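You operate a simulated robot arm through the tools that you are given. There is no shell and no other tool. Be economical: measure what you need, move in short steps, check, and stop when the job is done.

The job below is to be done with a simulated robot arm. You get a single attempt, and the scene is never put back.

## Task
Take the orange tin on the top of the repair bench and put it away on the top shelf of the blue rack. Take the silver plate from the top of the repair bench and put it on top of the green head. Fetch the silver piston and set it on the drainer of the sink. Close the middle drawer. Open the upper desk drawer, put the white case on the top of the repair bench away in the inside of the upper desk drawer, then shut the drawer. Take the flat white cap and leave it in the deep white tray. Open the top parts drawer, put the black relay on the top of the orange bench mat away in the inside of the top parts drawer and shut the drawer again. Fetch the clean blue filter from the top of the orange bench mat and set it on the blue plate. Fetch the white sensor and set it on the top of the work mat. Lift the back flap of the big carton open. Do these in any order. Set down upright: orange tin, clean blue filter.

It is judged by the outcome, as a careful person would: the job done as asked, and still so three seconds after it is handed in. It fails if anything else is knocked over, pushed out of place, dropped, spilled or broken. Lids that push on must go on centred and level and be pressed home; caps that screw on are set level and turned clockwise until they are tight.

## Robot
A 7-joint arm with a two-finger parallel gripper on a trunk, on a base that drives. Base frame: it is fixed to the floor where the robot stands at the start and does not move with it; the origin is under the middle of the robot, x ahead of it, y to its left, z up. Units: m, rad, N and s.
With the tool pointing down near the work surface it reaches from about 0.28 to 0.72 m from the robot's upright axis, wherever it stands. Its first joint turns from -2.897 to 2.897 rad. Places, roughly: back flap of the big carton [-1.7, -3, 0.5]; black relay [0.5, -2.5, 1]; blue plate (6x6x2 cm) [0.5, -2.6, 0.9]; clean blue filter (5x5x7 cm) [0.5, -2.5, 0.9]; deep white tray inside [-3, -5, 0.9]; drainer of the sink [-2.9, 0.9, 0.9]; flat white cap (5x5x3 cm) [0.6, -2.1, 0.9]; green head (9x9x8 cm) [0.5, -1, 0.9]; inside of the top parts drawer [-1.1, 1.1, 1.1]; inside of the upper desk drawer [-3.8, -0.9, 0.6]; middle drawer [0.7, -1.5, 1]; orange tin (7x7x9 cm) [0.7, 0.1, 0.9]; silver piston (5x5x3 cm) [0.8, -1.2, 0.9]; silver plate (6x6x2 cm) [0.5, -0.5, 0.9]; top of the work mat [0.6, -1.2, 0.9]; top parts drawer [-1.1, 1, 1.1]; top shelf of the blue rack [-1.2, -5, 1.5]; upper desk drawer [-3.8, -0.9, 0.7]; white case (7x10x3 cm) [0.6, -1.5, 0.9]; white sensor [0.75, -2.5, 1]. Payload 1.57 kg.
The TCP is the grasp point between the finger pads, 0.03 m short of the fingertips. In the tool frame z runs along the fingers and y along their closing line. The gripper opens to 0.08 m. The fingers are 0.017 m wide and 0.012 m thick; the gripper's body (0.04 by 0.082 m) begins 0.08 m behind the TCP.
Orientation is that of the tool frame in the base frame, as [roll, pitch, yaw] about the fixed x, y, z axes, in that order (R = Rz(yaw) Ry(pitch) Rx(roll)). With the fingers straight down and closing along the base's y, the tool's x points along the base's -x, its y along +y and its z along -z.

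## Interface
- The arm moves only by the tool apply_moves. Its argument "motion" is a list of rows, each a list of 3 entries, a list of its own where there are three numbers: the shift along the base's x, y, z in m, then the turn, a rotation vector about the base's x, y, z in rad, then the opening in per cent of the stroke, from 0 (shut) to 100 (fully open). In form: [[[tx, ty, tz], [rx, ry, rz], hand], ...]. A call has 1 to 20 rows; each row is the pose to reach, as a shift and turn from the pose commanded when the call began. Rows are played at 5 a second. More than 0.05 m and 0.15 rad between two rows, or a gripper value outside its range, and nothing of the call is played. Where a pose cannot be reached the arm comes as near as it can. A force on the tool above 40 N (or 10 N above the force at the start of the call, whichever is more), or a blocked arm, ends the call early, and 0.2 s more pass. Each finger travels about 0.072 m/s and halts on what it meets, pressing with about 43 N; the grip force reading is that of the motor and also rises with nothing between the fingers. The clock runs only during rows and for 0.2 s after the last one: add rows that repeat a pose to give the fingers time. The reply holds the time, the measured pose of the TCP, the force on the tool along the base axes, the opening and the grip force, in the units named above and with some noise, with the torque about the TCP (base axes, N m) and any sound that the robot's microphone picked up.
- Cameras (640 x 400 px; columns grow to the right, rows downward): "scene" is now at [-0.0058, 0.1031, 1.4264]; the picture's right is [-0.41, -0.91, 0.00], its down [-0.47, 0.21, -0.86] and it looks along [0.79, -0.35, -0.51] (base axes); focal length 292 px, centre (320, 200). "wrist" rides on the gripper at [0.072, -0.007, -0.122] in the tool frame; the picture's right is [0.09, 1.00, 0.00], its down [-0.84, 0.08, -0.54] and it looks along [-0.54, 0.05, 0.84] (tool axes); focal length 238 px, centre (320, 200). There is no depth. A picture from a camera that has moved, and an enlarged one, comes with that camera's place and axes in the base frame and with its lens.
- capture(camera): a new picture of that camera. The clock stands still meanwhile.
- lift_body(by): slides the trunk up (or, below 0, down) by that many m; the arm and the scene camera ride with it, the base frame stays. It gives what a move gives, with no picture.
- steer(legs): drives the robot by 1 to 6 legs, each [ahead, left, turn to the left] in m, m and rad, along the robot's own axes; the way and the turn of a leg run together, so that a leg with both is an arc; at most 1.5 m and 3.142 rad a leg. The arm and the cameras ride along, it lands a little off, and it stops where it bumps. It gives what a move gives.
- head_to(pan, tilt): turns the head with the scene camera to pan (to the left, within 1.501 rad either way) and tilt (down, from -0.506 to 1.204), counted from straight ahead of the robot. It gives what a move gives.
- inspect(camera, box): a new picture of the part [left, top, right, bottom] of that camera's present view, enlarged. The clock stands still meanwhile.
- hand_in(): hands the job in; it is judged then, once.

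Work in short steps. Places have to be worked out from the pictures, the camera data and where the tool is seen: move nearer, look again, correct. Check each grasp and each placing, and mend what went wrong. You have 546 turns and 344 pictures in all, those below and enlarged ones among them. Open the gripper and draw the arm clear of the work before you hand the job in, unless the task says otherwise; then end with one line.

The tools are called after ">>>" as name(argument=value, ...) on one line, values as JSON. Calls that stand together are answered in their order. apply_moves: Moves the arm, as the interface text tells. Its arguments: {"type":"object","properties":{"motion":{"type":"array","items":{"type":"array"}}},"required":["motion"]} The other tools are called the same way: lift_body (by) slides the trunk up or down; steer (legs) drives the base; head_to (pan, tilt) turns the head that bears the scene camera; capture (camera) takes a picture; inspect (camera, box) takes an enlarged picture of a part of a camera's view; hand_in () hands the job in.

At the start:

```text
time: 0.0
ee_pos: [0.2712, -0.3328, 1.1145]
tool_rot: [-3.14, 0.0, 3.141]
contact_force: [-0.8, 0.1, 0.5]
ft_torque: [-0.03, 0.01, -0.01]
gripper_width: 0.0799
finger_force: 0.1
trunk travel left (down, up): [-0.075, 0.04]
robot x, y, heading: [-0.0012, -0.0006, -0.002]
head pan, tilt: [-0.421, 0.536]
```

scene: 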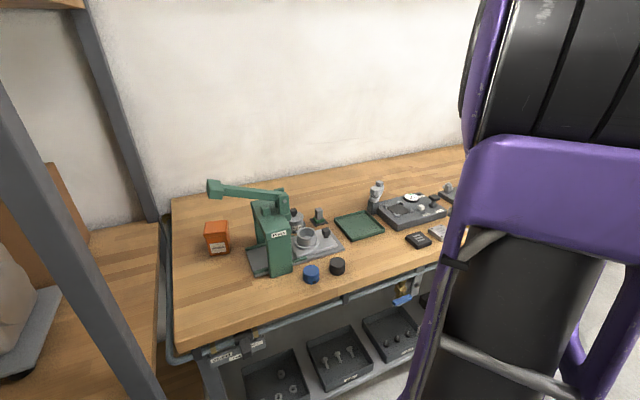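
wrist: 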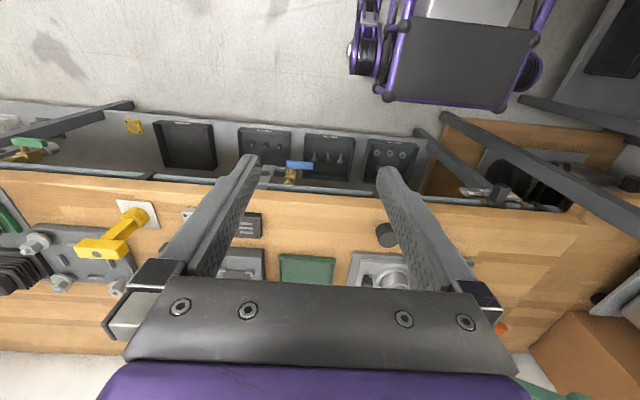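

I'll look around first, panning the head to see the bench from the right end to the left.

>>> head_to(pan=0.2, tilt=0.5)

>>> capture(camera="scene")

>>> head_to(pan=-1.2, tilt=0.4)

>>> capture(camera="scene")

>>> head_to(pan=1.5, tilt=0.3)

>>> capture(camera="scene")

```text
time: 1.0
ee_pos: [0.2713, -0.332, 1.1153]
tool_rot: [3.141, 0.001, -3.141]
contact_force: [-0.1, -0.7, 0.5]
ft_torque: [-0.02, 0.01, 0.03]
gripper_width: 0.0799
finger_force: 0.0
trunk travel left (down, up): [-0.075, 0.04]
robot x, y, heading: [-0.0049, 0.0054, -0.006]
head pan, tilt: [0.201, 0.499]
```

```text
341 pictures are left
camera scene: at [0.0011, 0.158, 1.4297], right [0.2, -0.98, 0.0], down [-0.47, -0.1, -0.88], along [0.86, 0.17, -0.48], focal length 292 px, centre (320, 200)
```

scene: 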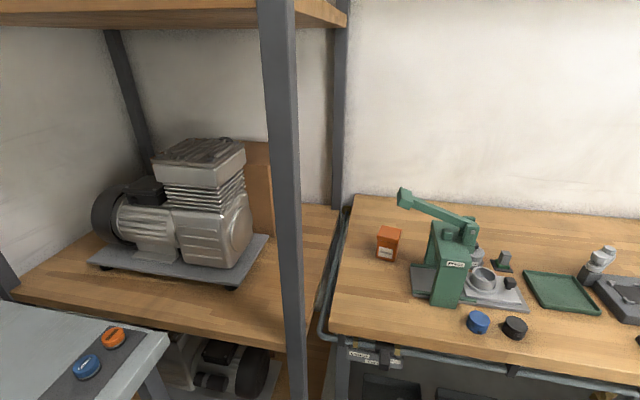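

```text
time: 2.5
ee_pos: [0.2722, -0.3322, 1.1151]
tool_rot: [3.141, -0.002, -3.141]
contact_force: [0.0, 0.7, 0.5]
ft_torque: [-0.02, 0.0, -0.02]
gripper_width: 0.0801
finger_force: 0.0
trunk travel left (down, up): [-0.075, 0.04]
robot x, y, heading: [-0.0001, -0.0005, 0.002]
head pan, tilt: [-1.201, 0.4]
```

```text
340 pictures are left
camera scene: at [-0.0545, 0.0536, 1.4388], right [-0.93, -0.36, 0.0], down [-0.14, 0.36, -0.92], along [0.33, -0.86, -0.39], focal length 292 px, centre (320, 200)
```

scene: 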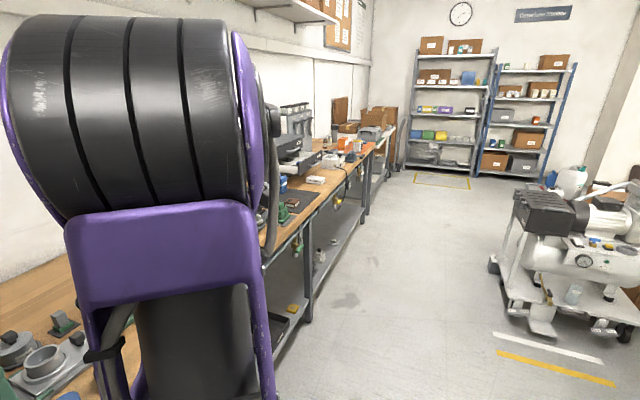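

```text
time: 4.9
ee_pos: [0.272, -0.3323, 1.1166]
tool_rot: [-3.14, -0.001, 3.14]
contact_force: [-0.1, -0.3, -0.4]
ft_torque: [-0.03, -0.01, -0.03]
gripper_width: 0.0799
finger_force: 0.1
trunk travel left (down, up): [-0.075, 0.04]
robot x, y, heading: [-0.002, -0.0001, -0.001]
head pan, tilt: [1.499, 0.3]
```

```text
339 pictures are left
camera scene: at [-0.0814, 0.233, 1.4481], right [1.0, -0.07, 0.0], down [-0.02, -0.29, -0.96], along [0.07, 0.95, -0.3], focal length 292 px, centre (320, 200)
```

scene: 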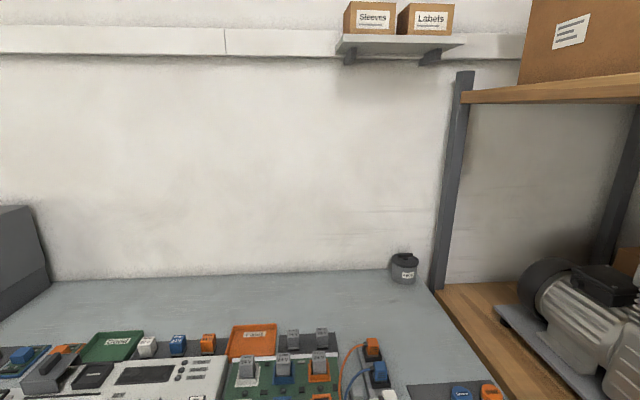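

The bench runs along the +x side, so I'll zoom in on the near part of it to find the silver plate and the tin.

>>> head_to(pan=-0.25, tilt=0.6)

>>> capture(camera="scene")

>>> inspect(camera="scene", box=[260, 100, 500, 250])

>>> inspect(camera="wrist", box=[0, 180, 240, 330])

```text
time: 6.7
ee_pos: [0.2727, -0.3328, 1.1158]
tool_rot: [3.141, -0.001, 3.14]
contact_force: [-0.4, 0.6, 1.3]
ft_torque: [0.0, 0.01, -0.01]
gripper_width: 0.0802
finger_force: 0.1
trunk travel left (down, up): [-0.075, 0.04]
robot x, y, heading: [-0.0033, 0.0003, 0.001]
head pan, tilt: [-0.25, 0.6]
```

```text
338 pictures are left
camera scene: at [-0.0024, 0.1181, 1.4206], right [-0.25, -0.97, 0.0], down [-0.55, 0.14, -0.83], along [0.8, -0.2, -0.56], focal length 292 px, centre (320, 200)
```

scene: 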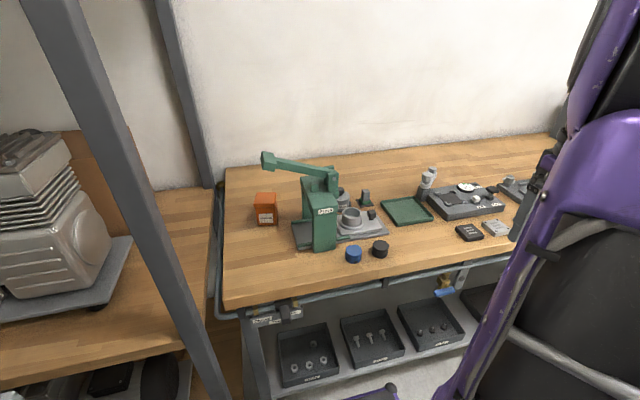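

```text
2.67 times, centred on (380, 175) of scene
camera zoom: at [-0.0024, 0.1181, 1.4206], right [-0.25, -0.97, 0.0], down [-0.55, 0.14, -0.83], along [0.8, -0.2, -0.56], focal length 778 px, centre (160, 267)
```

zoom: 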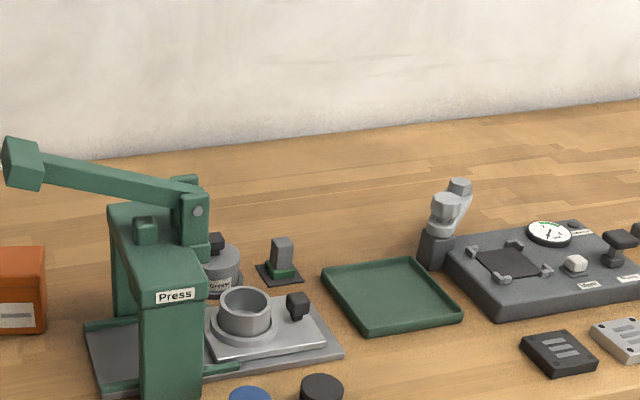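

```text
2.67 times, centred on (120, 255) of wrist
camera zoom: at [0.1991, -0.3401, 1.2354], right [-0.09, 1.0, 0.0], down [0.84, 0.08, 0.54], along [0.54, 0.05, -0.84], focal length 636 px, centre (853, 53)
```

zoom: 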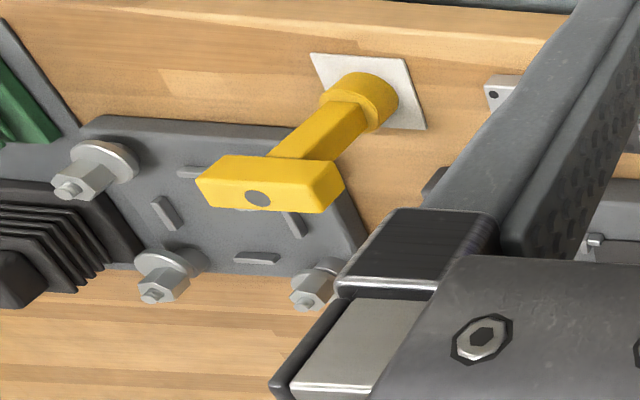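

The silver plate is the small silver block at about (0.50, -0.53), and the green head is further right. I'll drive sideways to the right so both are within reach.

>>> steer(legs=[[0, -0.65, 0]])

>>> head_to(pan=-0.1, tilt=0.7)

>>> capture(camera="scene")

>>> capture(camera="wrist")

```text
time: 13.4
ee_pos: [0.2746, -0.9781, 1.1158]
tool_rot: [3.141, 0.001, -3.137]
contact_force: [1.1, -0.3, -0.3]
ft_torque: [-0.04, -0.01, 0.02]
gripper_width: 0.08
finger_force: 0.1
trunk travel left (down, up): [-0.075, 0.04]
robot x, y, heading: [-0.0002, -0.6479, 0.003]
head pan, tilt: [-0.25, 0.6]
```

```text
time: 14.1
ee_pos: [0.2737, -0.9793, 1.1145]
tool_rot: [-3.141, 0.001, -3.139]
contact_force: [-0.4, -0.5, -0.2]
ft_torque: [0.02, -0.02, -0.02]
gripper_width: 0.0799
finger_force: 0.1
trunk travel left (down, up): [-0.075, 0.04]
robot x, y, heading: [-0.0005, -0.6458, 0.006]
head pan, tilt: [-0.099, 0.7]
```

```text
335 pictures are left
camera scene: at [-0.003, -0.5155, 1.412], right [-0.1, -1.0, 0.0], down [-0.64, 0.06, -0.77], along [0.76, -0.07, -0.64], focal length 292 px, centre (320, 200)
```

scene: 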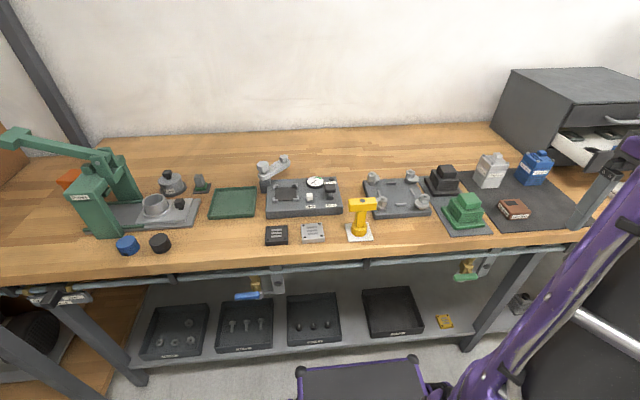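

```text
334 pictures are left
camera wrist: at [0.2011, -0.9863, 1.2354], right [-0.09, 1.0, 0.0], down [0.84, 0.08, 0.54], along [0.54, 0.05, -0.84], focal length 238 px, centre (320, 200)
```

wrist: 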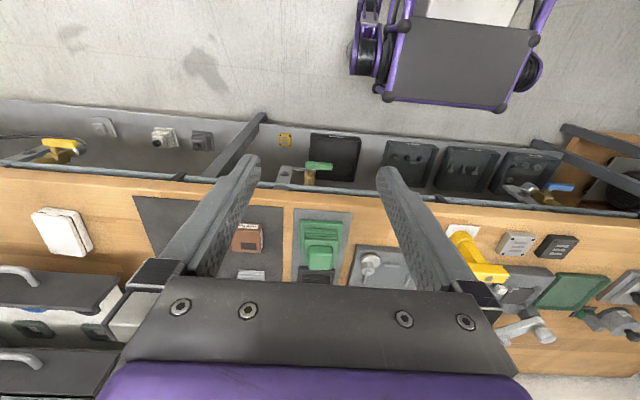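

The plate is at about (0.505, -0.545) and the green head at about (0.50, -0.93). I'll zoom in on both.

>>> inspect(camera="scene", box=[250, 140, 410, 240])

>>> inspect(camera="scene", box=[410, 130, 570, 230])

```text
4.00 times, centred on (330, 190) of scene
camera zoom: at [-0.003, -0.5155, 1.412], right [-0.1, -1.0, 0.0], down [-0.64, 0.06, -0.77], along [0.76, -0.07, -0.64], focal length 1168 px, centre (280, 240)
```

zoom: 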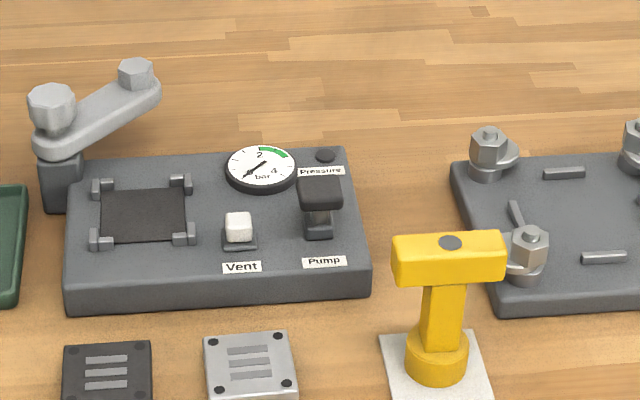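

```text
4.00 times, centred on (490, 180) of scene
camera zoom: at [-0.003, -0.5155, 1.412], right [-0.1, -1.0, 0.0], down [-0.64, 0.06, -0.77], along [0.76, -0.07, -0.64], focal length 1168 px, centre (-360, 280)
```

zoom: 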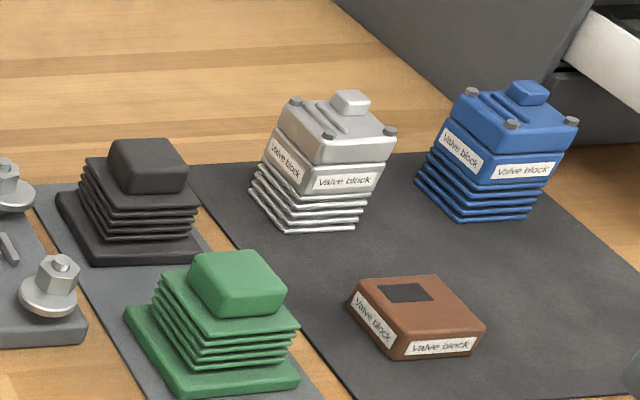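

Both are aligned with the base axes. I'll move the arm over the plate at a safe height: y first, then x.

>>> apply_moves(motion=[[[0, 0.048, 0], [0, 0, 0], 88], [[0, 0.096, 0], [0, 0, 0], 88], [[0, 0.144, 0], [0, 0, 0], 88], [[0, 0.192, 0], [0, 0, 0], 88], [[0, 0.24, 0], [0, 0, 0], 88], [[0, 0.288, 0], [0, 0, 0], 88], [[0, 0.336, 0], [0, 0, 0], 88], [[0, 0.384, 0], [0, 0, 0], 88], [[0, 0.434, 0], [0, 0, 0], 88], [[0.045, 0.434, 0], [0, 0, 0], 88], [[0.09, 0.434, 0], [0, 0, 0], 88], [[0.13, 0.434, 0], [0, 0, 0], 88], [[0.13, 0.434, 0], [0, 0, 0], 88]])

>>> capture(camera="wrist")

>>> capture(camera="scene")

```text
time: 15.0
ee_pos: [0.2787, -0.8293, 1.0609]
tool_rot: [3.055, -0.152, -3.127]
contact_force: [0.2, -0.6, -1.1]
ft_torque: [-0.01, -0.02, 0.01]
gripper_width: 0.0704
finger_force: 0.0
trunk travel left (down, up): [-0.075, 0.04]
robot x, y, heading: [0.0029, -0.6483, 0.003]
head pan, tilt: [-0.099, 0.7]
stopped in row 4: the arm was blocked; the commanded pose is now the measured one
```

```text
331 pictures are left
camera wrist: at [0.2262, -0.8473, 1.1897], right [-0.09, 0.99, 0.1], down [0.91, 0.05, 0.41], along [0.41, 0.13, -0.91], focal length 238 px, centre (320, 200)
```

wrist: 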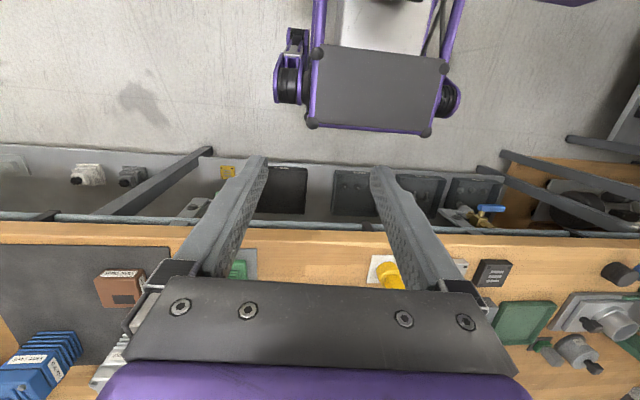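

```text
330 pictures are left
camera scene: at [-0.0003, -0.5187, 1.4193], right [-0.12, -0.99, 0.0], down [-0.57, 0.07, -0.82], along [0.81, -0.1, -0.58], focal length 292 px, centre (320, 200)
```

scene: 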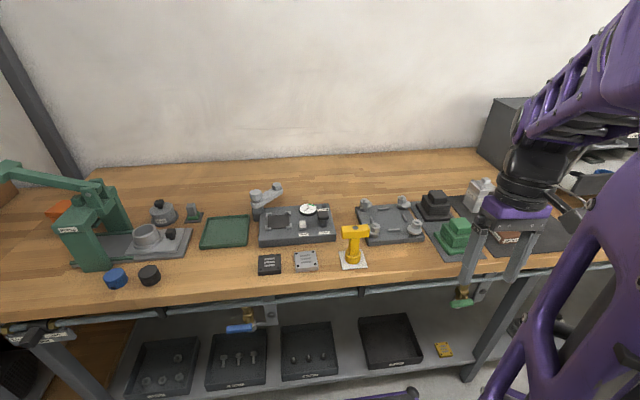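

The arm got blocked because it came too close to its own axis. I'll bring it outward and level first, then move sideways.

>>> apply_moves(motion=[[[0.035, -0.01, 0.02], [-0.04, -0.07, -0.007], 88], [[0.07, -0.01, 0.04], [-0.087, -0.152, -0.015], 88], [[0.11, 0.0, 0.06], [-0.087, -0.152, -0.015], 88], [[0.13, 0.04, 0.06], [-0.087, -0.152, -0.015], 88], [[0.13, 0.085, 0.06], [-0.087, -0.152, -0.015], 88], [[0.13, 0.13, 0.06], [-0.087, -0.152, -0.015], 88], [[0.13, 0.175, 0.06], [-0.087, -0.152, -0.015], 88], [[0.13, 0.22, 0.06], [-0.087, -0.152, -0.015], 88], [[0.13, 0.265, 0.06], [-0.087, -0.152, -0.015], 88], [[0.13, 0.285, 0.06], [-0.087, -0.152, -0.015], 88], [[0.13, 0.285, 0.06], [-0.087, -0.152, -0.015], 88]])

>>> capture(camera="wrist")

>>> capture(camera="scene")

```text
time: 17.4
ee_pos: [0.41, -0.5435, 1.1233]
tool_rot: [-3.138, 0.003, 3.133]
contact_force: [-0.7, -0.4, 0.2]
ft_torque: [-0.01, 0.02, 0.01]
gripper_width: 0.0704
finger_force: 0.1
trunk travel left (down, up): [-0.075, 0.04]
robot x, y, heading: [0.0017, -0.6479, 0.005]
head pan, tilt: [-0.099, 0.7]
```

```text
329 pictures are left
camera wrist: at [0.3367, -0.5495, 1.2423], right [-0.09, 1.0, 0.0], down [0.84, 0.07, 0.54], along [0.54, 0.04, -0.84], focal length 238 px, centre (320, 200)
```

wrist: 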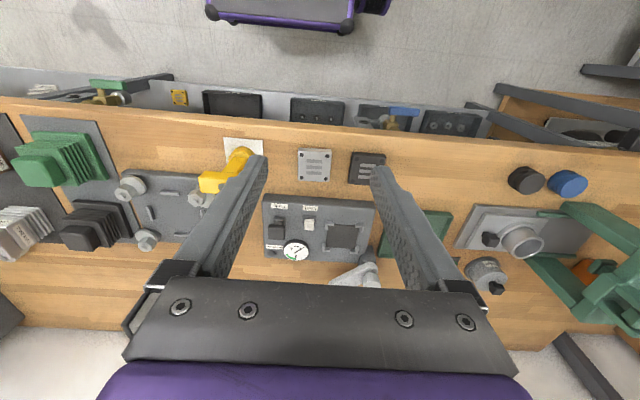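

```text
328 pictures are left
camera scene: at [-0.0029, -0.5154, 1.4119], right [-0.1, -1.0, 0.0], down [-0.64, 0.06, -0.76], along [0.76, -0.07, -0.64], focal length 292 px, centre (320, 200)
```

scene: 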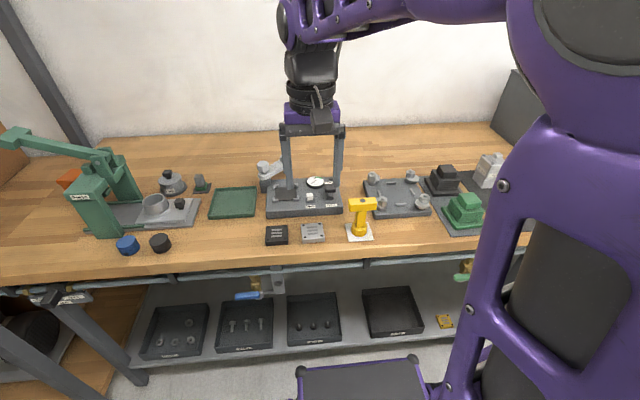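

Triangulating puts the plate top at about (0.499, -0.546, 0.886), which makes the bench about 0.866 high. I'll move over it and down part of the way, then check.

>>> apply_moves(motion=[[[0.045, 0, 0], [0.0, 0, 0.006], 88], [[0.089, -0.002, 0], [0.0, 0, 0.006], 88], [[0.089, -0.002, -0.045], [0.0, 0, 0.006], 88], [[0.089, -0.002, -0.09], [0.0, 0, 0.006], 88], [[0.089, -0.002, -0.135], [0.0, 0, 0.006], 88], [[0.089, -0.002, -0.165], [0.0, 0, 0.006], 88], [[0.089, -0.002, -0.165], [0.0, 0, 0.006], 88]])

>>> capture(camera="wrist")

>>> inspect(camera="scene", box=[250, 140, 410, 240])

```text
time: 19.0
ee_pos: [0.4983, -0.5463, 0.9556]
tool_rot: [-3.137, 0.002, 3.141]
contact_force: [0.0, -0.7, 0.0]
ft_torque: [-0.04, 0.01, 0.0]
gripper_width: 0.0707
finger_force: 0.1
trunk travel left (down, up): [-0.075, 0.04]
robot x, y, heading: [0.0015, -0.6469, -0.004]
head pan, tilt: [-0.099, 0.7]
```

```text
327 pictures are left
camera wrist: at [0.4251, -0.5523, 1.0762], right [-0.09, 1.0, 0.0], down [0.84, 0.08, 0.54], along [0.54, 0.05, -0.84], focal length 238 px, centre (320, 200)
```

wrist: 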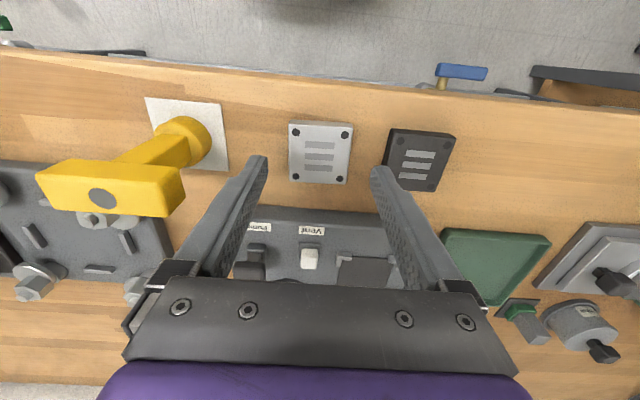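

```text
4.00 times, centred on (330, 190) of scene
camera zoom: at [-0.0029, -0.5155, 1.412], right [-0.1, -1.0, 0.0], down [-0.64, 0.06, -0.76], along [0.76, -0.07, -0.64], focal length 1168 px, centre (280, 240)
```

zoom: 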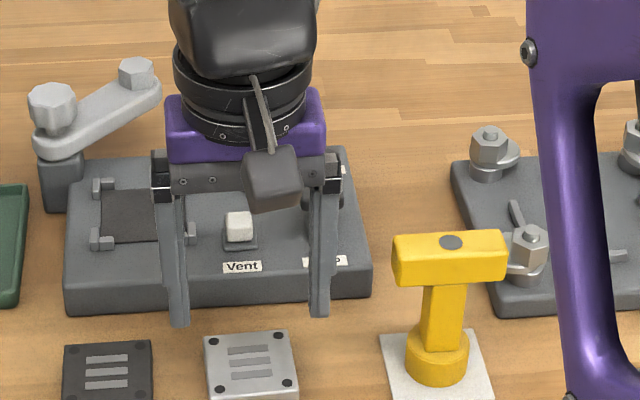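

The plate is centred under the gripper. I'll descend so the tips sit just above the bench, then close.

>>> apply_moves(motion=[[[0.001, 0, -0.03], [0, 0, 0], 88], [[0.001, 0, -0.053], [0, 0, 0], 88], [[0.001, 0, -0.053], [0, 0, 0], 60], [[0.001, 0, -0.053], [0, 0, 0], 40], [[0.001, 0, -0.053], [0, 0, 0], 40]])

>>> capture(camera="wrist")

```text
time: 20.2
ee_pos: [0.4992, -0.5449, 0.9036]
tool_rot: [-3.136, 0.0, 3.139]
contact_force: [-0.5, 0.2, 0.0]
ft_torque: [0.0, -0.02, -0.02]
gripper_width: 0.0554
finger_force: 43.2
trunk travel left (down, up): [-0.075, 0.04]
robot x, y, heading: [-0.0009, -0.6478, 0.003]
head pan, tilt: [-0.099, 0.7]
```

```text
325 pictures are left
camera wrist: at [0.4262, -0.5518, 1.0236], right [-0.09, 1.0, 0.0], down [0.84, 0.08, 0.54], along [0.54, 0.05, -0.84], focal length 238 px, centre (320, 200)
```

wrist: 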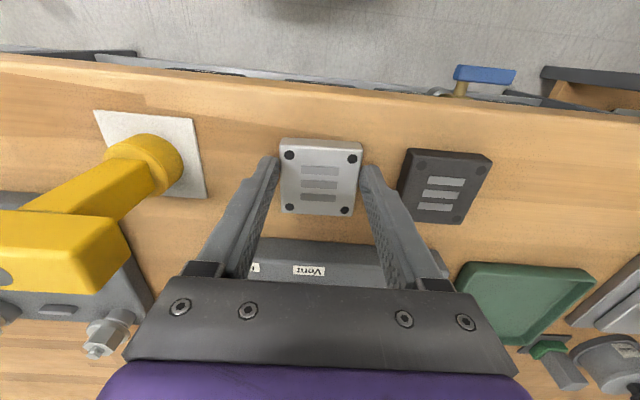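

The plate is gripped at a width of 0.055. I'll lift it and carry it at height toward the green head.

>>> apply_moves(motion=[[[0, 0, 0.045], [0, 0, 0], 40], [[0, 0, 0.09], [0, 0, 0], 40], [[0, 0, 0.135], [0, 0, 0], 40], [[0, 0, 0.18], [0, 0, 0], 40], [[0, 0, 0.215], [0, 0, 0], 40], [[0, -0.045, 0.215], [0, 0, 0], 40], [[0, -0.09, 0.215], [0, 0, 0], 40], [[0, -0.135, 0.215], [0, 0, 0], 40], [[0, -0.18, 0.215], [0, 0, 0], 40], [[0, -0.225, 0.215], [0, 0, 0], 40], [[0, -0.27, 0.215], [0, 0, 0], 40], [[-0.02, -0.31, 0.215], [0, 0, 0], 40], [[-0.04, -0.35, 0.215], [0, 0, 0], 40], [[-0.05, -0.385, 0.215], [0, 0, 0], 40], [[-0.05, -0.385, 0.215], [0, 0, 0], 40]])

>>> capture(camera="wrist")

>>> capture(camera="scene")

```text
time: 23.4
ee_pos: [0.4488, -0.9308, 1.1206]
tool_rot: [-3.137, 0.002, -3.141]
contact_force: [-0.2, -0.6, -1.8]
ft_torque: [-0.01, 0.01, 0.0]
gripper_width: 0.0553
finger_force: 42.8
trunk travel left (down, up): [-0.075, 0.04]
robot x, y, heading: [-0.0008, -0.6462, 0.008]
head pan, tilt: [-0.099, 0.7]
```

```text
324 pictures are left
camera wrist: at [0.3764, -0.9376, 1.2395], right [-0.09, 1.0, 0.0], down [0.84, 0.08, 0.54], along [0.54, 0.05, -0.84], focal length 238 px, centre (320, 200)
```

wrist: 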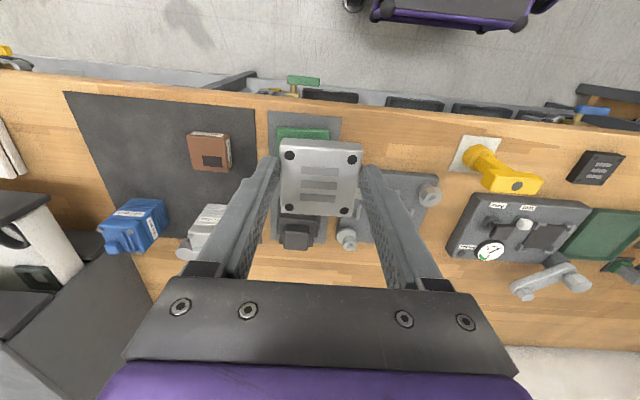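

```text
323 pictures are left
camera scene: at [-0.0029, -0.5157, 1.412], right [-0.1, -1.0, 0.0], down [-0.64, 0.06, -0.76], along [0.76, -0.07, -0.64], focal length 292 px, centre (320, 200)
```

scene: 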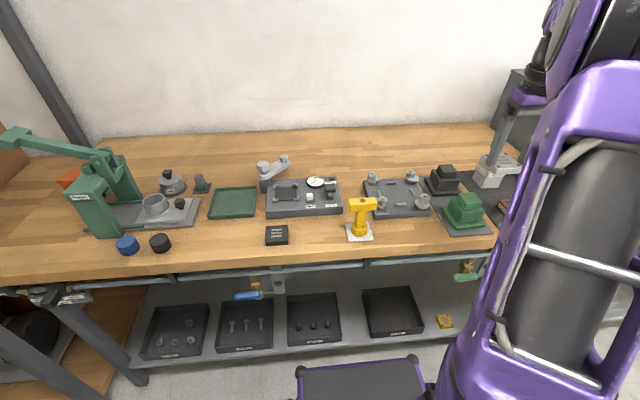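

I need a better fix on the green head's top, so I'll back the hand off to see it past the plate.

>>> apply_moves(motion=[[[-0.045, 0, 0], [0, 0, 0], 40], [[-0.09, 0, 0], [0, 0, 0], 40], [[-0.12, 0, 0.0], [0, 0, 0], 40], [[-0.12, 0, 0.0], [0, 0, 0], 40]])

>>> inspect(camera="wrist", box=[240, 180, 400, 280])

>>> inspect(camera="scene", box=[410, 130, 570, 230])

```text
time: 24.4
ee_pos: [0.3298, -0.9305, 1.1192]
tool_rot: [-3.137, 0.001, 3.141]
contact_force: [-0.2, 0.6, -0.6]
ft_torque: [0.05, -0.03, 0.0]
gripper_width: 0.0555
finger_force: 43.1
trunk travel left (down, up): [-0.075, 0.04]
robot x, y, heading: [0.0034, -0.647, -0.002]
head pan, tilt: [-0.099, 0.7]
```

```text
4.00 times, centred on (320, 230) of wrist
camera zoom: at [0.2564, -0.9364, 1.2392], right [-0.09, 1.0, 0.0], down [0.84, 0.08, 0.54], along [0.54, 0.05, -0.84], focal length 953 px, centre (320, 80)
```

zoom: 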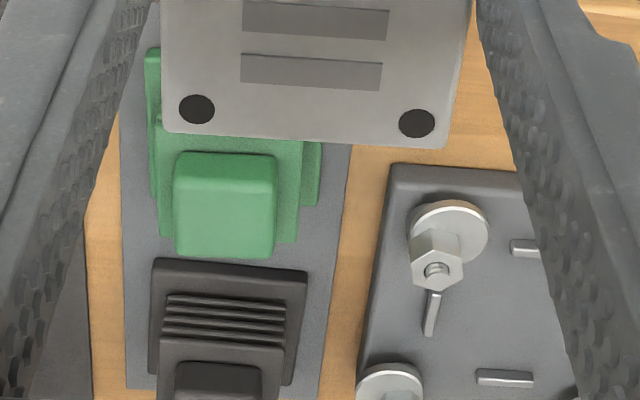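

```text
4.00 times, centred on (490, 180) of scene
camera zoom: at [-0.003, -0.5155, 1.4119], right [-0.1, -1.0, 0.0], down [-0.64, 0.06, -0.77], along [0.76, -0.07, -0.64], focal length 1168 px, centre (-360, 280)
```

zoom: 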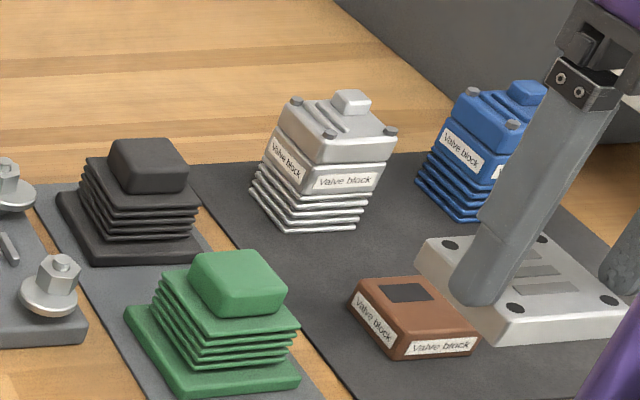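

I estimate the head's top at about (0.52-0.53, -0.953, 0.93-0.945). I'll hover the plate just above it and compare.

>>> apply_moves(motion=[[[0.045, -0.01, 0], [0, 0, 0], 40], [[0.09, -0.02, 0], [0, 0, 0], 40], [[0.135, -0.023, 0.0], [0, 0, 0], 40], [[0.175, -0.023, 0.0], [0, 0, 0], 40], [[0.195, -0.023, -0.03], [0, 0, 0], 40], [[0.195, -0.023, -0.07], [0, 0, 0], 40], [[0.195, -0.023, -0.11], [0, 0, 0], 40], [[0.195, -0.023, -0.11], [0, 0, 0], 40]])

>>> inspect(camera="scene", box=[410, 130, 570, 230])

>>> capture(camera="wrist")

```text
time: 26.2
ee_pos: [0.525, -0.9546, 1.0086]
tool_rot: [-3.139, 0.002, 3.138]
contact_force: [-0.3, -0.4, -1.7]
ft_torque: [0.04, 0.02, 0.05]
gripper_width: 0.0551
finger_force: 43.0
trunk travel left (down, up): [-0.075, 0.04]
robot x, y, heading: [0.0013, -0.6462, 0.002]
head pan, tilt: [-0.099, 0.7]
```

```text
4.00 times, centred on (490, 180) of scene
camera zoom: at [-0.0028, -0.5156, 1.412], right [-0.1, -1.0, 0.0], down [-0.64, 0.06, -0.76], along [0.76, -0.07, -0.64], focal length 1168 px, centre (-360, 280)
```

zoom: 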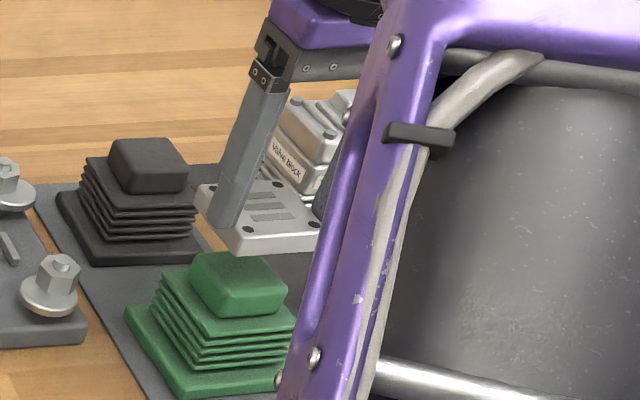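

```text
319 pictures are left
camera wrist: at [0.4513, -0.9604, 1.1286], right [-0.09, 1.0, 0.0], down [0.84, 0.08, 0.54], along [0.54, 0.05, -0.84], focal length 238 px, centre (320, 200)
```

wrist: 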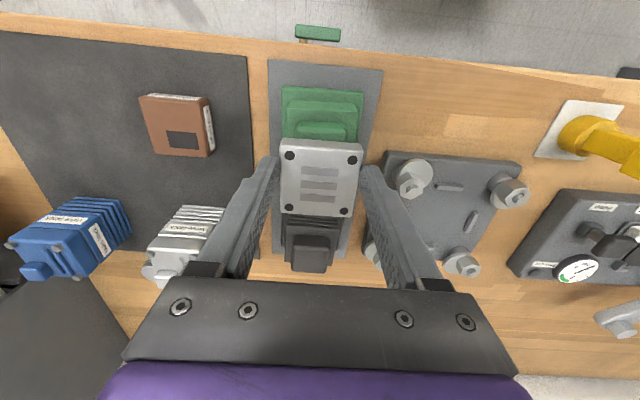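

I'll zoom in on the wrist view to see how the block's front edge lines up with the plate.

>>> inspect(camera="wrist", box=[256, 70, 384, 150])

```text
5.00 times, centred on (320, 110) of wrist
camera zoom: at [0.4513, -0.9604, 1.1286], right [-0.09, 1.0, 0.0], down [0.84, 0.08, 0.54], along [0.54, 0.05, -0.84], focal length 1192 px, centre (320, 650)
```

zoom: 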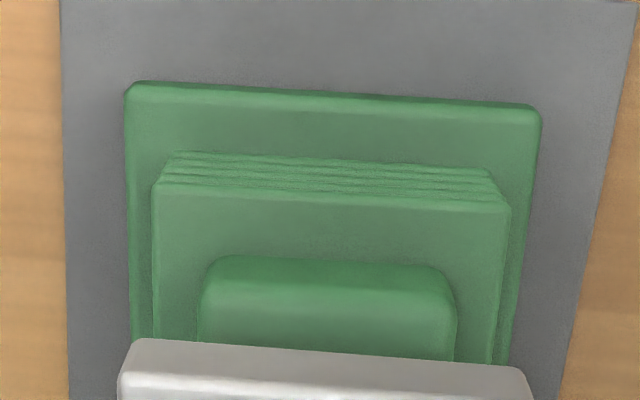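

The block centre comes out at about (0.526, -0.954). I'll descend slowly, watching the force for contact.

>>> apply_moves(motion=[[[0.001, 0.001, -0.01], [0, 0, 0], 40], [[0.001, 0.001, -0.018], [0, 0, 0], 40], [[0.001, 0.001, -0.022], [0, 0, 0], 40], [[0.001, 0.001, -0.022], [0, 0, 0], 40]])

>>> inspect(camera="wrist", box=[256, 70, 384, 150])

>>> inspect(camera="scene", box=[430, 160, 510, 210])

```text
time: 27.2
ee_pos: [0.5254, -0.9526, 0.9874]
tool_rot: [-3.139, 0.002, 3.14]
contact_force: [0.6, 0.5, -0.4]
ft_torque: [0.02, 0.03, -0.02]
gripper_width: 0.0552
finger_force: 42.8
trunk travel left (down, up): [-0.075, 0.04]
robot x, y, heading: [-0.0037, -0.6437, 0.0]
head pan, tilt: [-0.099, 0.7]
```

```text
5.00 times, centred on (320, 110) of wrist
camera zoom: at [0.4524, -0.9596, 1.107], right [-0.09, 1.0, 0.0], down [0.84, 0.08, 0.54], along [0.54, 0.05, -0.84], focal length 1192 px, centre (320, 650)
```

zoom: 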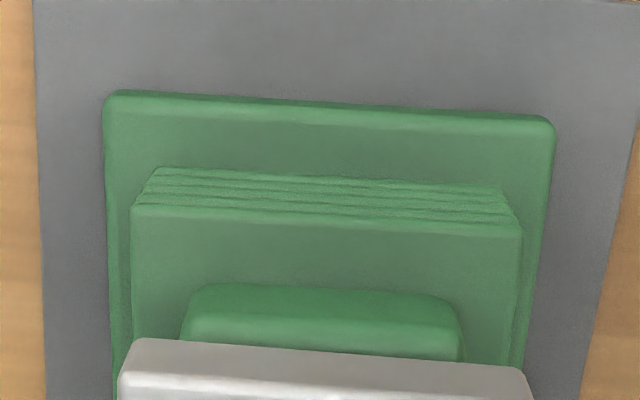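

```text
8.00 times, centred on (470, 185) of scene
camera zoom: at [-0.0029, -0.5155, 1.412], right [-0.1, -1.0, 0.0], down [-0.64, 0.06, -0.76], along [0.76, -0.07, -0.64], focal length 2336 px, centre (-880, 320)
```

zoom: 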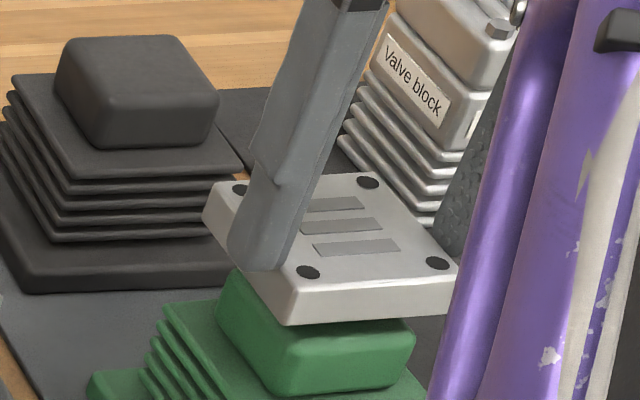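

It's nearly touching and well centred. I'll continue in small steps until contact.

>>> apply_moves(motion=[[[0.001, 0, -0.003], [0, 0, 0], 40], [[0.001, 0, -0.006], [0, 0, 0], 40], [[0.001, 0, -0.006], [0, 0, 0], 40]])

```text
time: 28.0
ee_pos: [0.5265, -0.9524, 0.9804]
tool_rot: [-3.139, 0.002, 3.139]
contact_force: [0.0, -0.1, -0.9]
ft_torque: [0.02, 0.0, -0.01]
gripper_width: 0.0551
finger_force: 42.6
trunk travel left (down, up): [-0.075, 0.04]
robot x, y, heading: [0.0033, -0.648, 0.009]
head pan, tilt: [-0.099, 0.7]
```

No contact yet, so I'll go on down.

>>> apply_moves(motion=[[[0, 0, -0.003], [0, 0, 0], 40], [[0, 0, -0.006], [0, 0, 0], 40], [[0, 0, -0.006], [0, 0, 0], 40]])

>>> inspect(camera="scene", box=[430, 160, 510, 210])

```text
time: 28.8
ee_pos: [0.5263, -0.9533, 0.9803]
tool_rot: [-3.133, 0.009, 3.141]
contact_force: [-0.8, 0.2, 29.9]
ft_torque: [0.18, 0.53, 0.03]
gripper_width: 0.0553
finger_force: 42.7
trunk travel left (down, up): [-0.075, 0.04]
robot x, y, heading: [-0.0019, -0.6461, 0.001]
head pan, tilt: [-0.099, 0.7]
```

```text
8.00 times, centred on (470, 185) of scene
camera zoom: at [-0.0049, -0.5144, 1.4122], right [-0.1, -1.0, 0.0], down [-0.64, 0.06, -0.77], along [0.76, -0.07, -0.64], focal length 2336 px, centre (-880, 320)
```

zoom: 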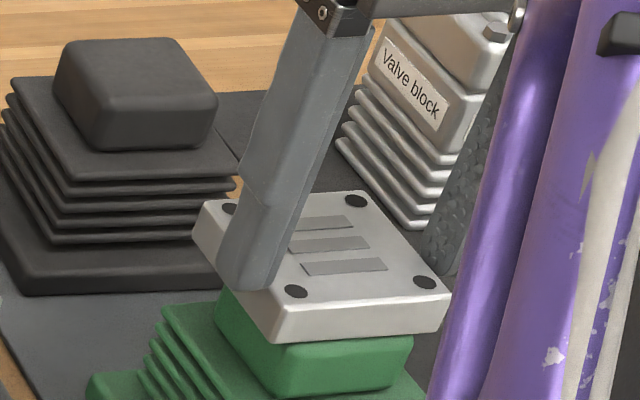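

Contact came at TCP z=0.980. The better geometry puts the block centre at (0.520, -0.951), so I'll lift, shift by 6 mm and set the plate down gently.

>>> apply_moves(motion=[[[0, 0, 0.008], [0, 0, 0], 40], [[0, 0, 0.014], [0, 0, 0], 40], [[-0.006, 0.002, 0.014], [0, 0, 0], 40], [[-0.006, 0.002, 0.01], [0, 0, 0], 40], [[-0.006, 0.002, 0.006], [0, 0, 0], 40], [[-0.006, 0.002, 0.004], [0, 0, 0], 40]])

```text
time: 30.2
ee_pos: [0.5199, -0.9514, 0.9793]
tool_rot: [-3.137, 0.002, 3.139]
contact_force: [-1.5, 0.9, 3.0]
ft_torque: [-0.08, 0.04, 0.01]
gripper_width: 0.0552
finger_force: 42.7
trunk travel left (down, up): [-0.075, 0.04]
robot x, y, heading: [-0.0005, -0.6476, 0.001]
head pan, tilt: [-0.099, 0.7]
```

Light contact (3 N). I'll open slowly, then raise.

>>> apply_moves(motion=[[[0, 0, -0.001], [0, 0, 0], 60], [[0, 0, -0.001], [0, 0, 0], 80], [[0, 0, -0.001], [0, 0, 0], 100], [[0, 0, -0.001], [0, 0, 0], 100], [[0, 0, 0.02], [0, 0, 0], 100], [[0, 0, 0.06], [0, 0, 0], 100], [[0, 0, 0.1], [0, 0, 0], 100], [[0, 0, 0.14], [0, 0, 0], 100]])

>>> capture(camera="wrist")

>>> capture(camera="scene")

```text
time: 32.0
ee_pos: [0.5216, -0.9516, 1.1199]
tool_rot: [-3.137, 0.001, 3.141]
contact_force: [0.1, 0.4, -0.8]
ft_torque: [-0.04, 0.0, -0.05]
gripper_width: 0.08
finger_force: 0.1
trunk travel left (down, up): [-0.075, 0.04]
robot x, y, heading: [0.0022, -0.6446, 0.002]
head pan, tilt: [-0.099, 0.7]
```

```text
314 pictures are left
camera wrist: at [0.4483, -0.9578, 1.2402], right [-0.09, 1.0, 0.0], down [0.84, 0.08, 0.54], along [0.54, 0.05, -0.84], focal length 238 px, centre (320, 200)
```

wrist: 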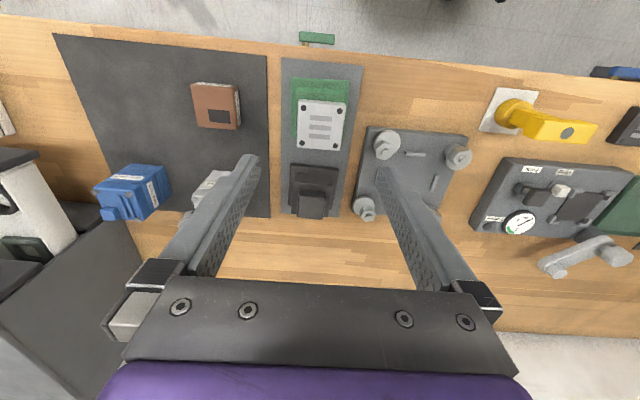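

```text
313 pictures are left
camera scene: at [-0.0029, -0.5155, 1.4119], right [-0.1, -1.0, 0.0], down [-0.64, 0.06, -0.76], along [0.76, -0.07, -0.64], focal length 292 px, centre (320, 200)
```

scene: 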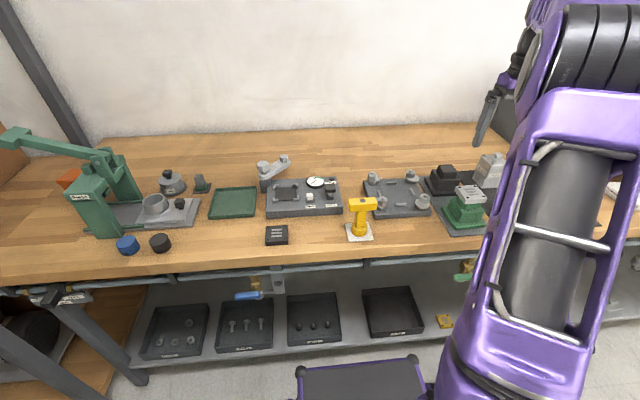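

The plate sits on the green head. I'll retract the arm and drive right to see the drawer cabinet, white case and piston.

>>> apply_moves(motion=[[[-0.045, 0, 0], [0, 0, 0], 100], [[-0.09, -0.0, 0], [0, 0, 0], 100], [[-0.135, -0.01, 0], [0, 0, 0], 100], [[-0.18, -0.015, 0], [0, 0, 0], 100], [[-0.225, -0.025, 0], [0, 0, 0], 100], [[-0.24, -0.025, 0], [0, 0, 0], 100]])

>>> steer(legs=[[0, -0.85, 0]])

>>> capture(camera="scene")

>>> capture(camera="wrist")

```text
time: 33.4
ee_pos: [0.2807, -0.9764, 1.1189]
tool_rot: [-3.138, 0.002, 3.141]
contact_force: [-0.9, 0.0, -0.7]
ft_torque: [0.03, 0.03, 0.01]
gripper_width: 0.0799
finger_force: 0.0
trunk travel left (down, up): [-0.075, 0.04]
robot x, y, heading: [0.0024, -0.6493, 0.005]
head pan, tilt: [-0.099, 0.7]
```

```text
time: 41.9
ee_pos: [0.2829, -1.8234, 1.1184]
tool_rot: [-3.137, 0.002, 3.141]
contact_force: [-0.4, -0.7, 0.4]
ft_torque: [0.01, -0.01, 0.0]
gripper_width: 0.08
finger_force: 0.0
trunk travel left (down, up): [-0.075, 0.04]
robot x, y, heading: [0.0051, -1.4928, 0.005]
head pan, tilt: [-0.099, 0.7]
```

```text
312 pictures are left
camera scene: at [-0.0007, -1.3625, 1.412], right [-0.1, -1.0, 0.0], down [-0.64, 0.06, -0.76], along [0.76, -0.07, -0.64], focal length 292 px, centre (320, 200)
```

scene: 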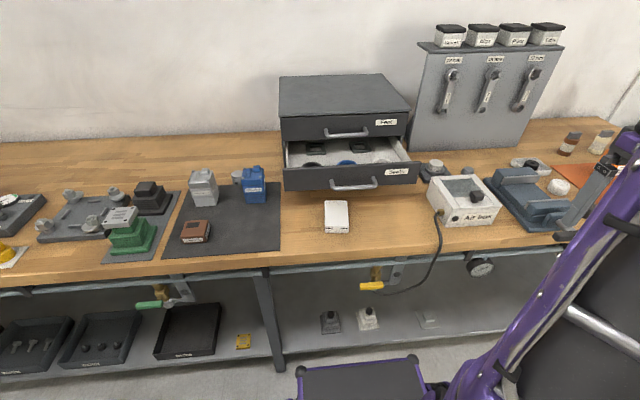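

```text
311 pictures are left
camera wrist: at [0.2092, -1.8295, 1.2382], right [-0.09, 1.0, 0.0], down [0.84, 0.08, 0.54], along [0.54, 0.04, -0.84], focal length 238 px, centre (320, 200)
```

wrist: 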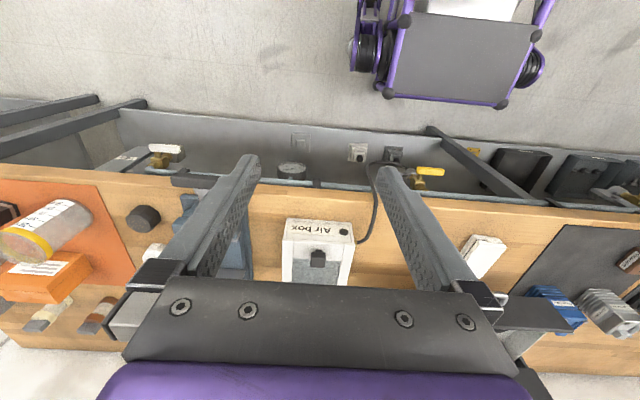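

>>> inspect(camera="scene", box=[260, 70, 420, 170])

>>> inspect(camera="scene", box=[160, 150, 320, 250])

>>> inspect(camera="scene", box=[420, 130, 620, 255])

```text
4.00 times, centred on (340, 120) of scene
camera zoom: at [-0.0007, -1.3625, 1.412], right [-0.1, -1.0, 0.0], down [-0.64, 0.06, -0.76], along [0.76, -0.07, -0.64], focal length 1168 px, centre (240, 520)
```

zoom: 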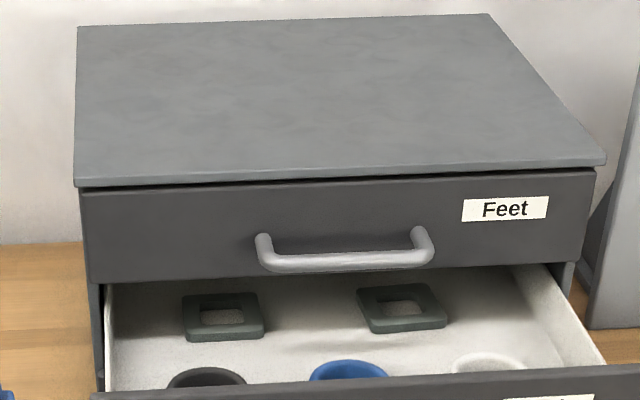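

```text
4.00 times, centred on (240, 200) of scene
camera zoom: at [-0.0007, -1.3625, 1.412], right [-0.1, -1.0, 0.0], down [-0.64, 0.06, -0.76], along [0.76, -0.07, -0.64], focal length 1168 px, centre (640, 200)
```

zoom: 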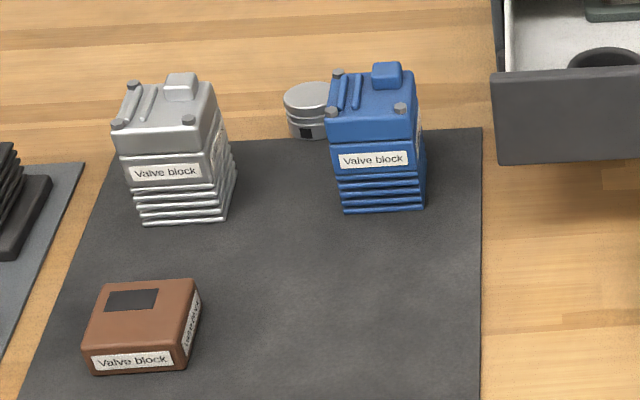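

```text
3.20 times, centred on (520, 192) of scene
camera zoom: at [-0.0007, -1.3625, 1.412], right [-0.1, -1.0, 0.0], down [-0.64, 0.06, -0.76], along [0.76, -0.07, -0.64], focal length 934 px, centre (-320, 224)
```

zoom: 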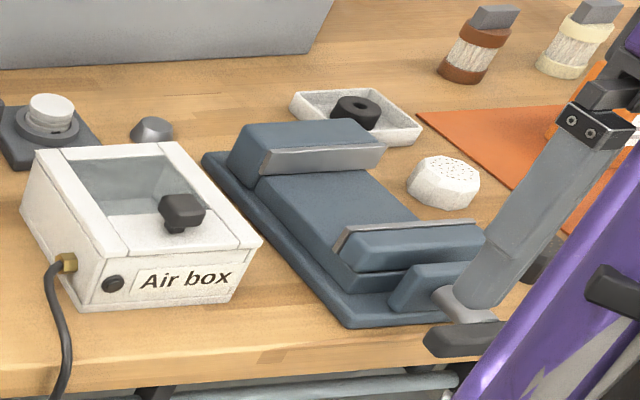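

The middle drawer (labelled "Seals") is the open one, the piston is behind the blue valve block, and the white case is in front. I'll bring the arm round to view the drawer front with the wrist camera.

>>> apply_moves(motion=[[[0.03, 0.03, 0], [0, 0, 0], 50], [[0.06, 0.065, 0], [0, 0, 0], 0], [[0.08, 0.11, 0], [0, 0, 0], 0], [[0.09, 0.155, 0], [0, 0, 0], 0], [[0.09, 0.2, 0], [0, 0, 0], 0], [[0.09, 0.245, 0], [0, 0, 0], 0], [[0.09, 0.29, 0], [0, 0, 0], 0], [[0.09, 0.32, 0], [0, 0, 0], 0], [[0.09, 0.32, 0], [0, 0, 0], 0]])

>>> capture(camera="wrist")

>>> capture(camera="scene")

```text
time: 43.9
ee_pos: [0.3724, -1.5045, 1.1086]
tool_rot: [3.142, -0.026, 3.137]
contact_force: [0.3, 0.1, -0.2]
ft_torque: [0.02, 0.0, -0.02]
gripper_width: 0.0
finger_force: 21.2
trunk travel left (down, up): [-0.075, 0.04]
robot x, y, heading: [0.0017, -1.4926, 0.006]
head pan, tilt: [-0.099, 0.7]
```

```text
307 pictures are left
camera wrist: at [0.3032, -1.5107, 1.2302], right [-0.09, 1.0, 0.0], down [0.85, 0.07, 0.52], along [0.52, 0.05, -0.85], focal length 238 px, centre (320, 200)
```

wrist: 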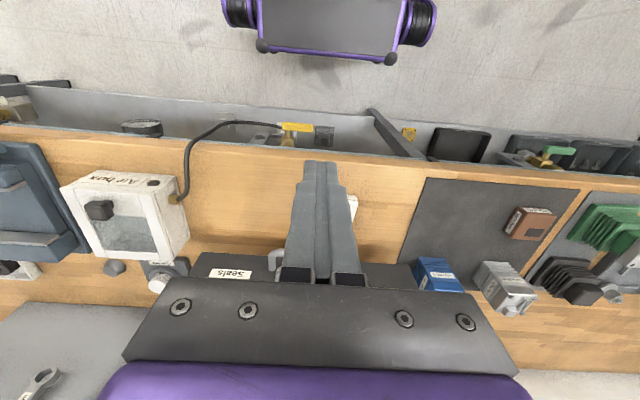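

```text
306 pictures are left
camera scene: at [-0.002, -1.3731, 1.4127], right [-0.22, -0.97, 0.0], down [-0.62, 0.14, -0.77], along [0.75, -0.17, -0.64], focal length 292 px, centre (320, 200)
```

scene: 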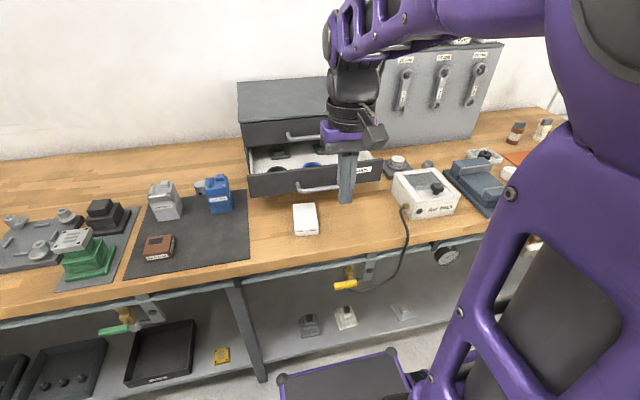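

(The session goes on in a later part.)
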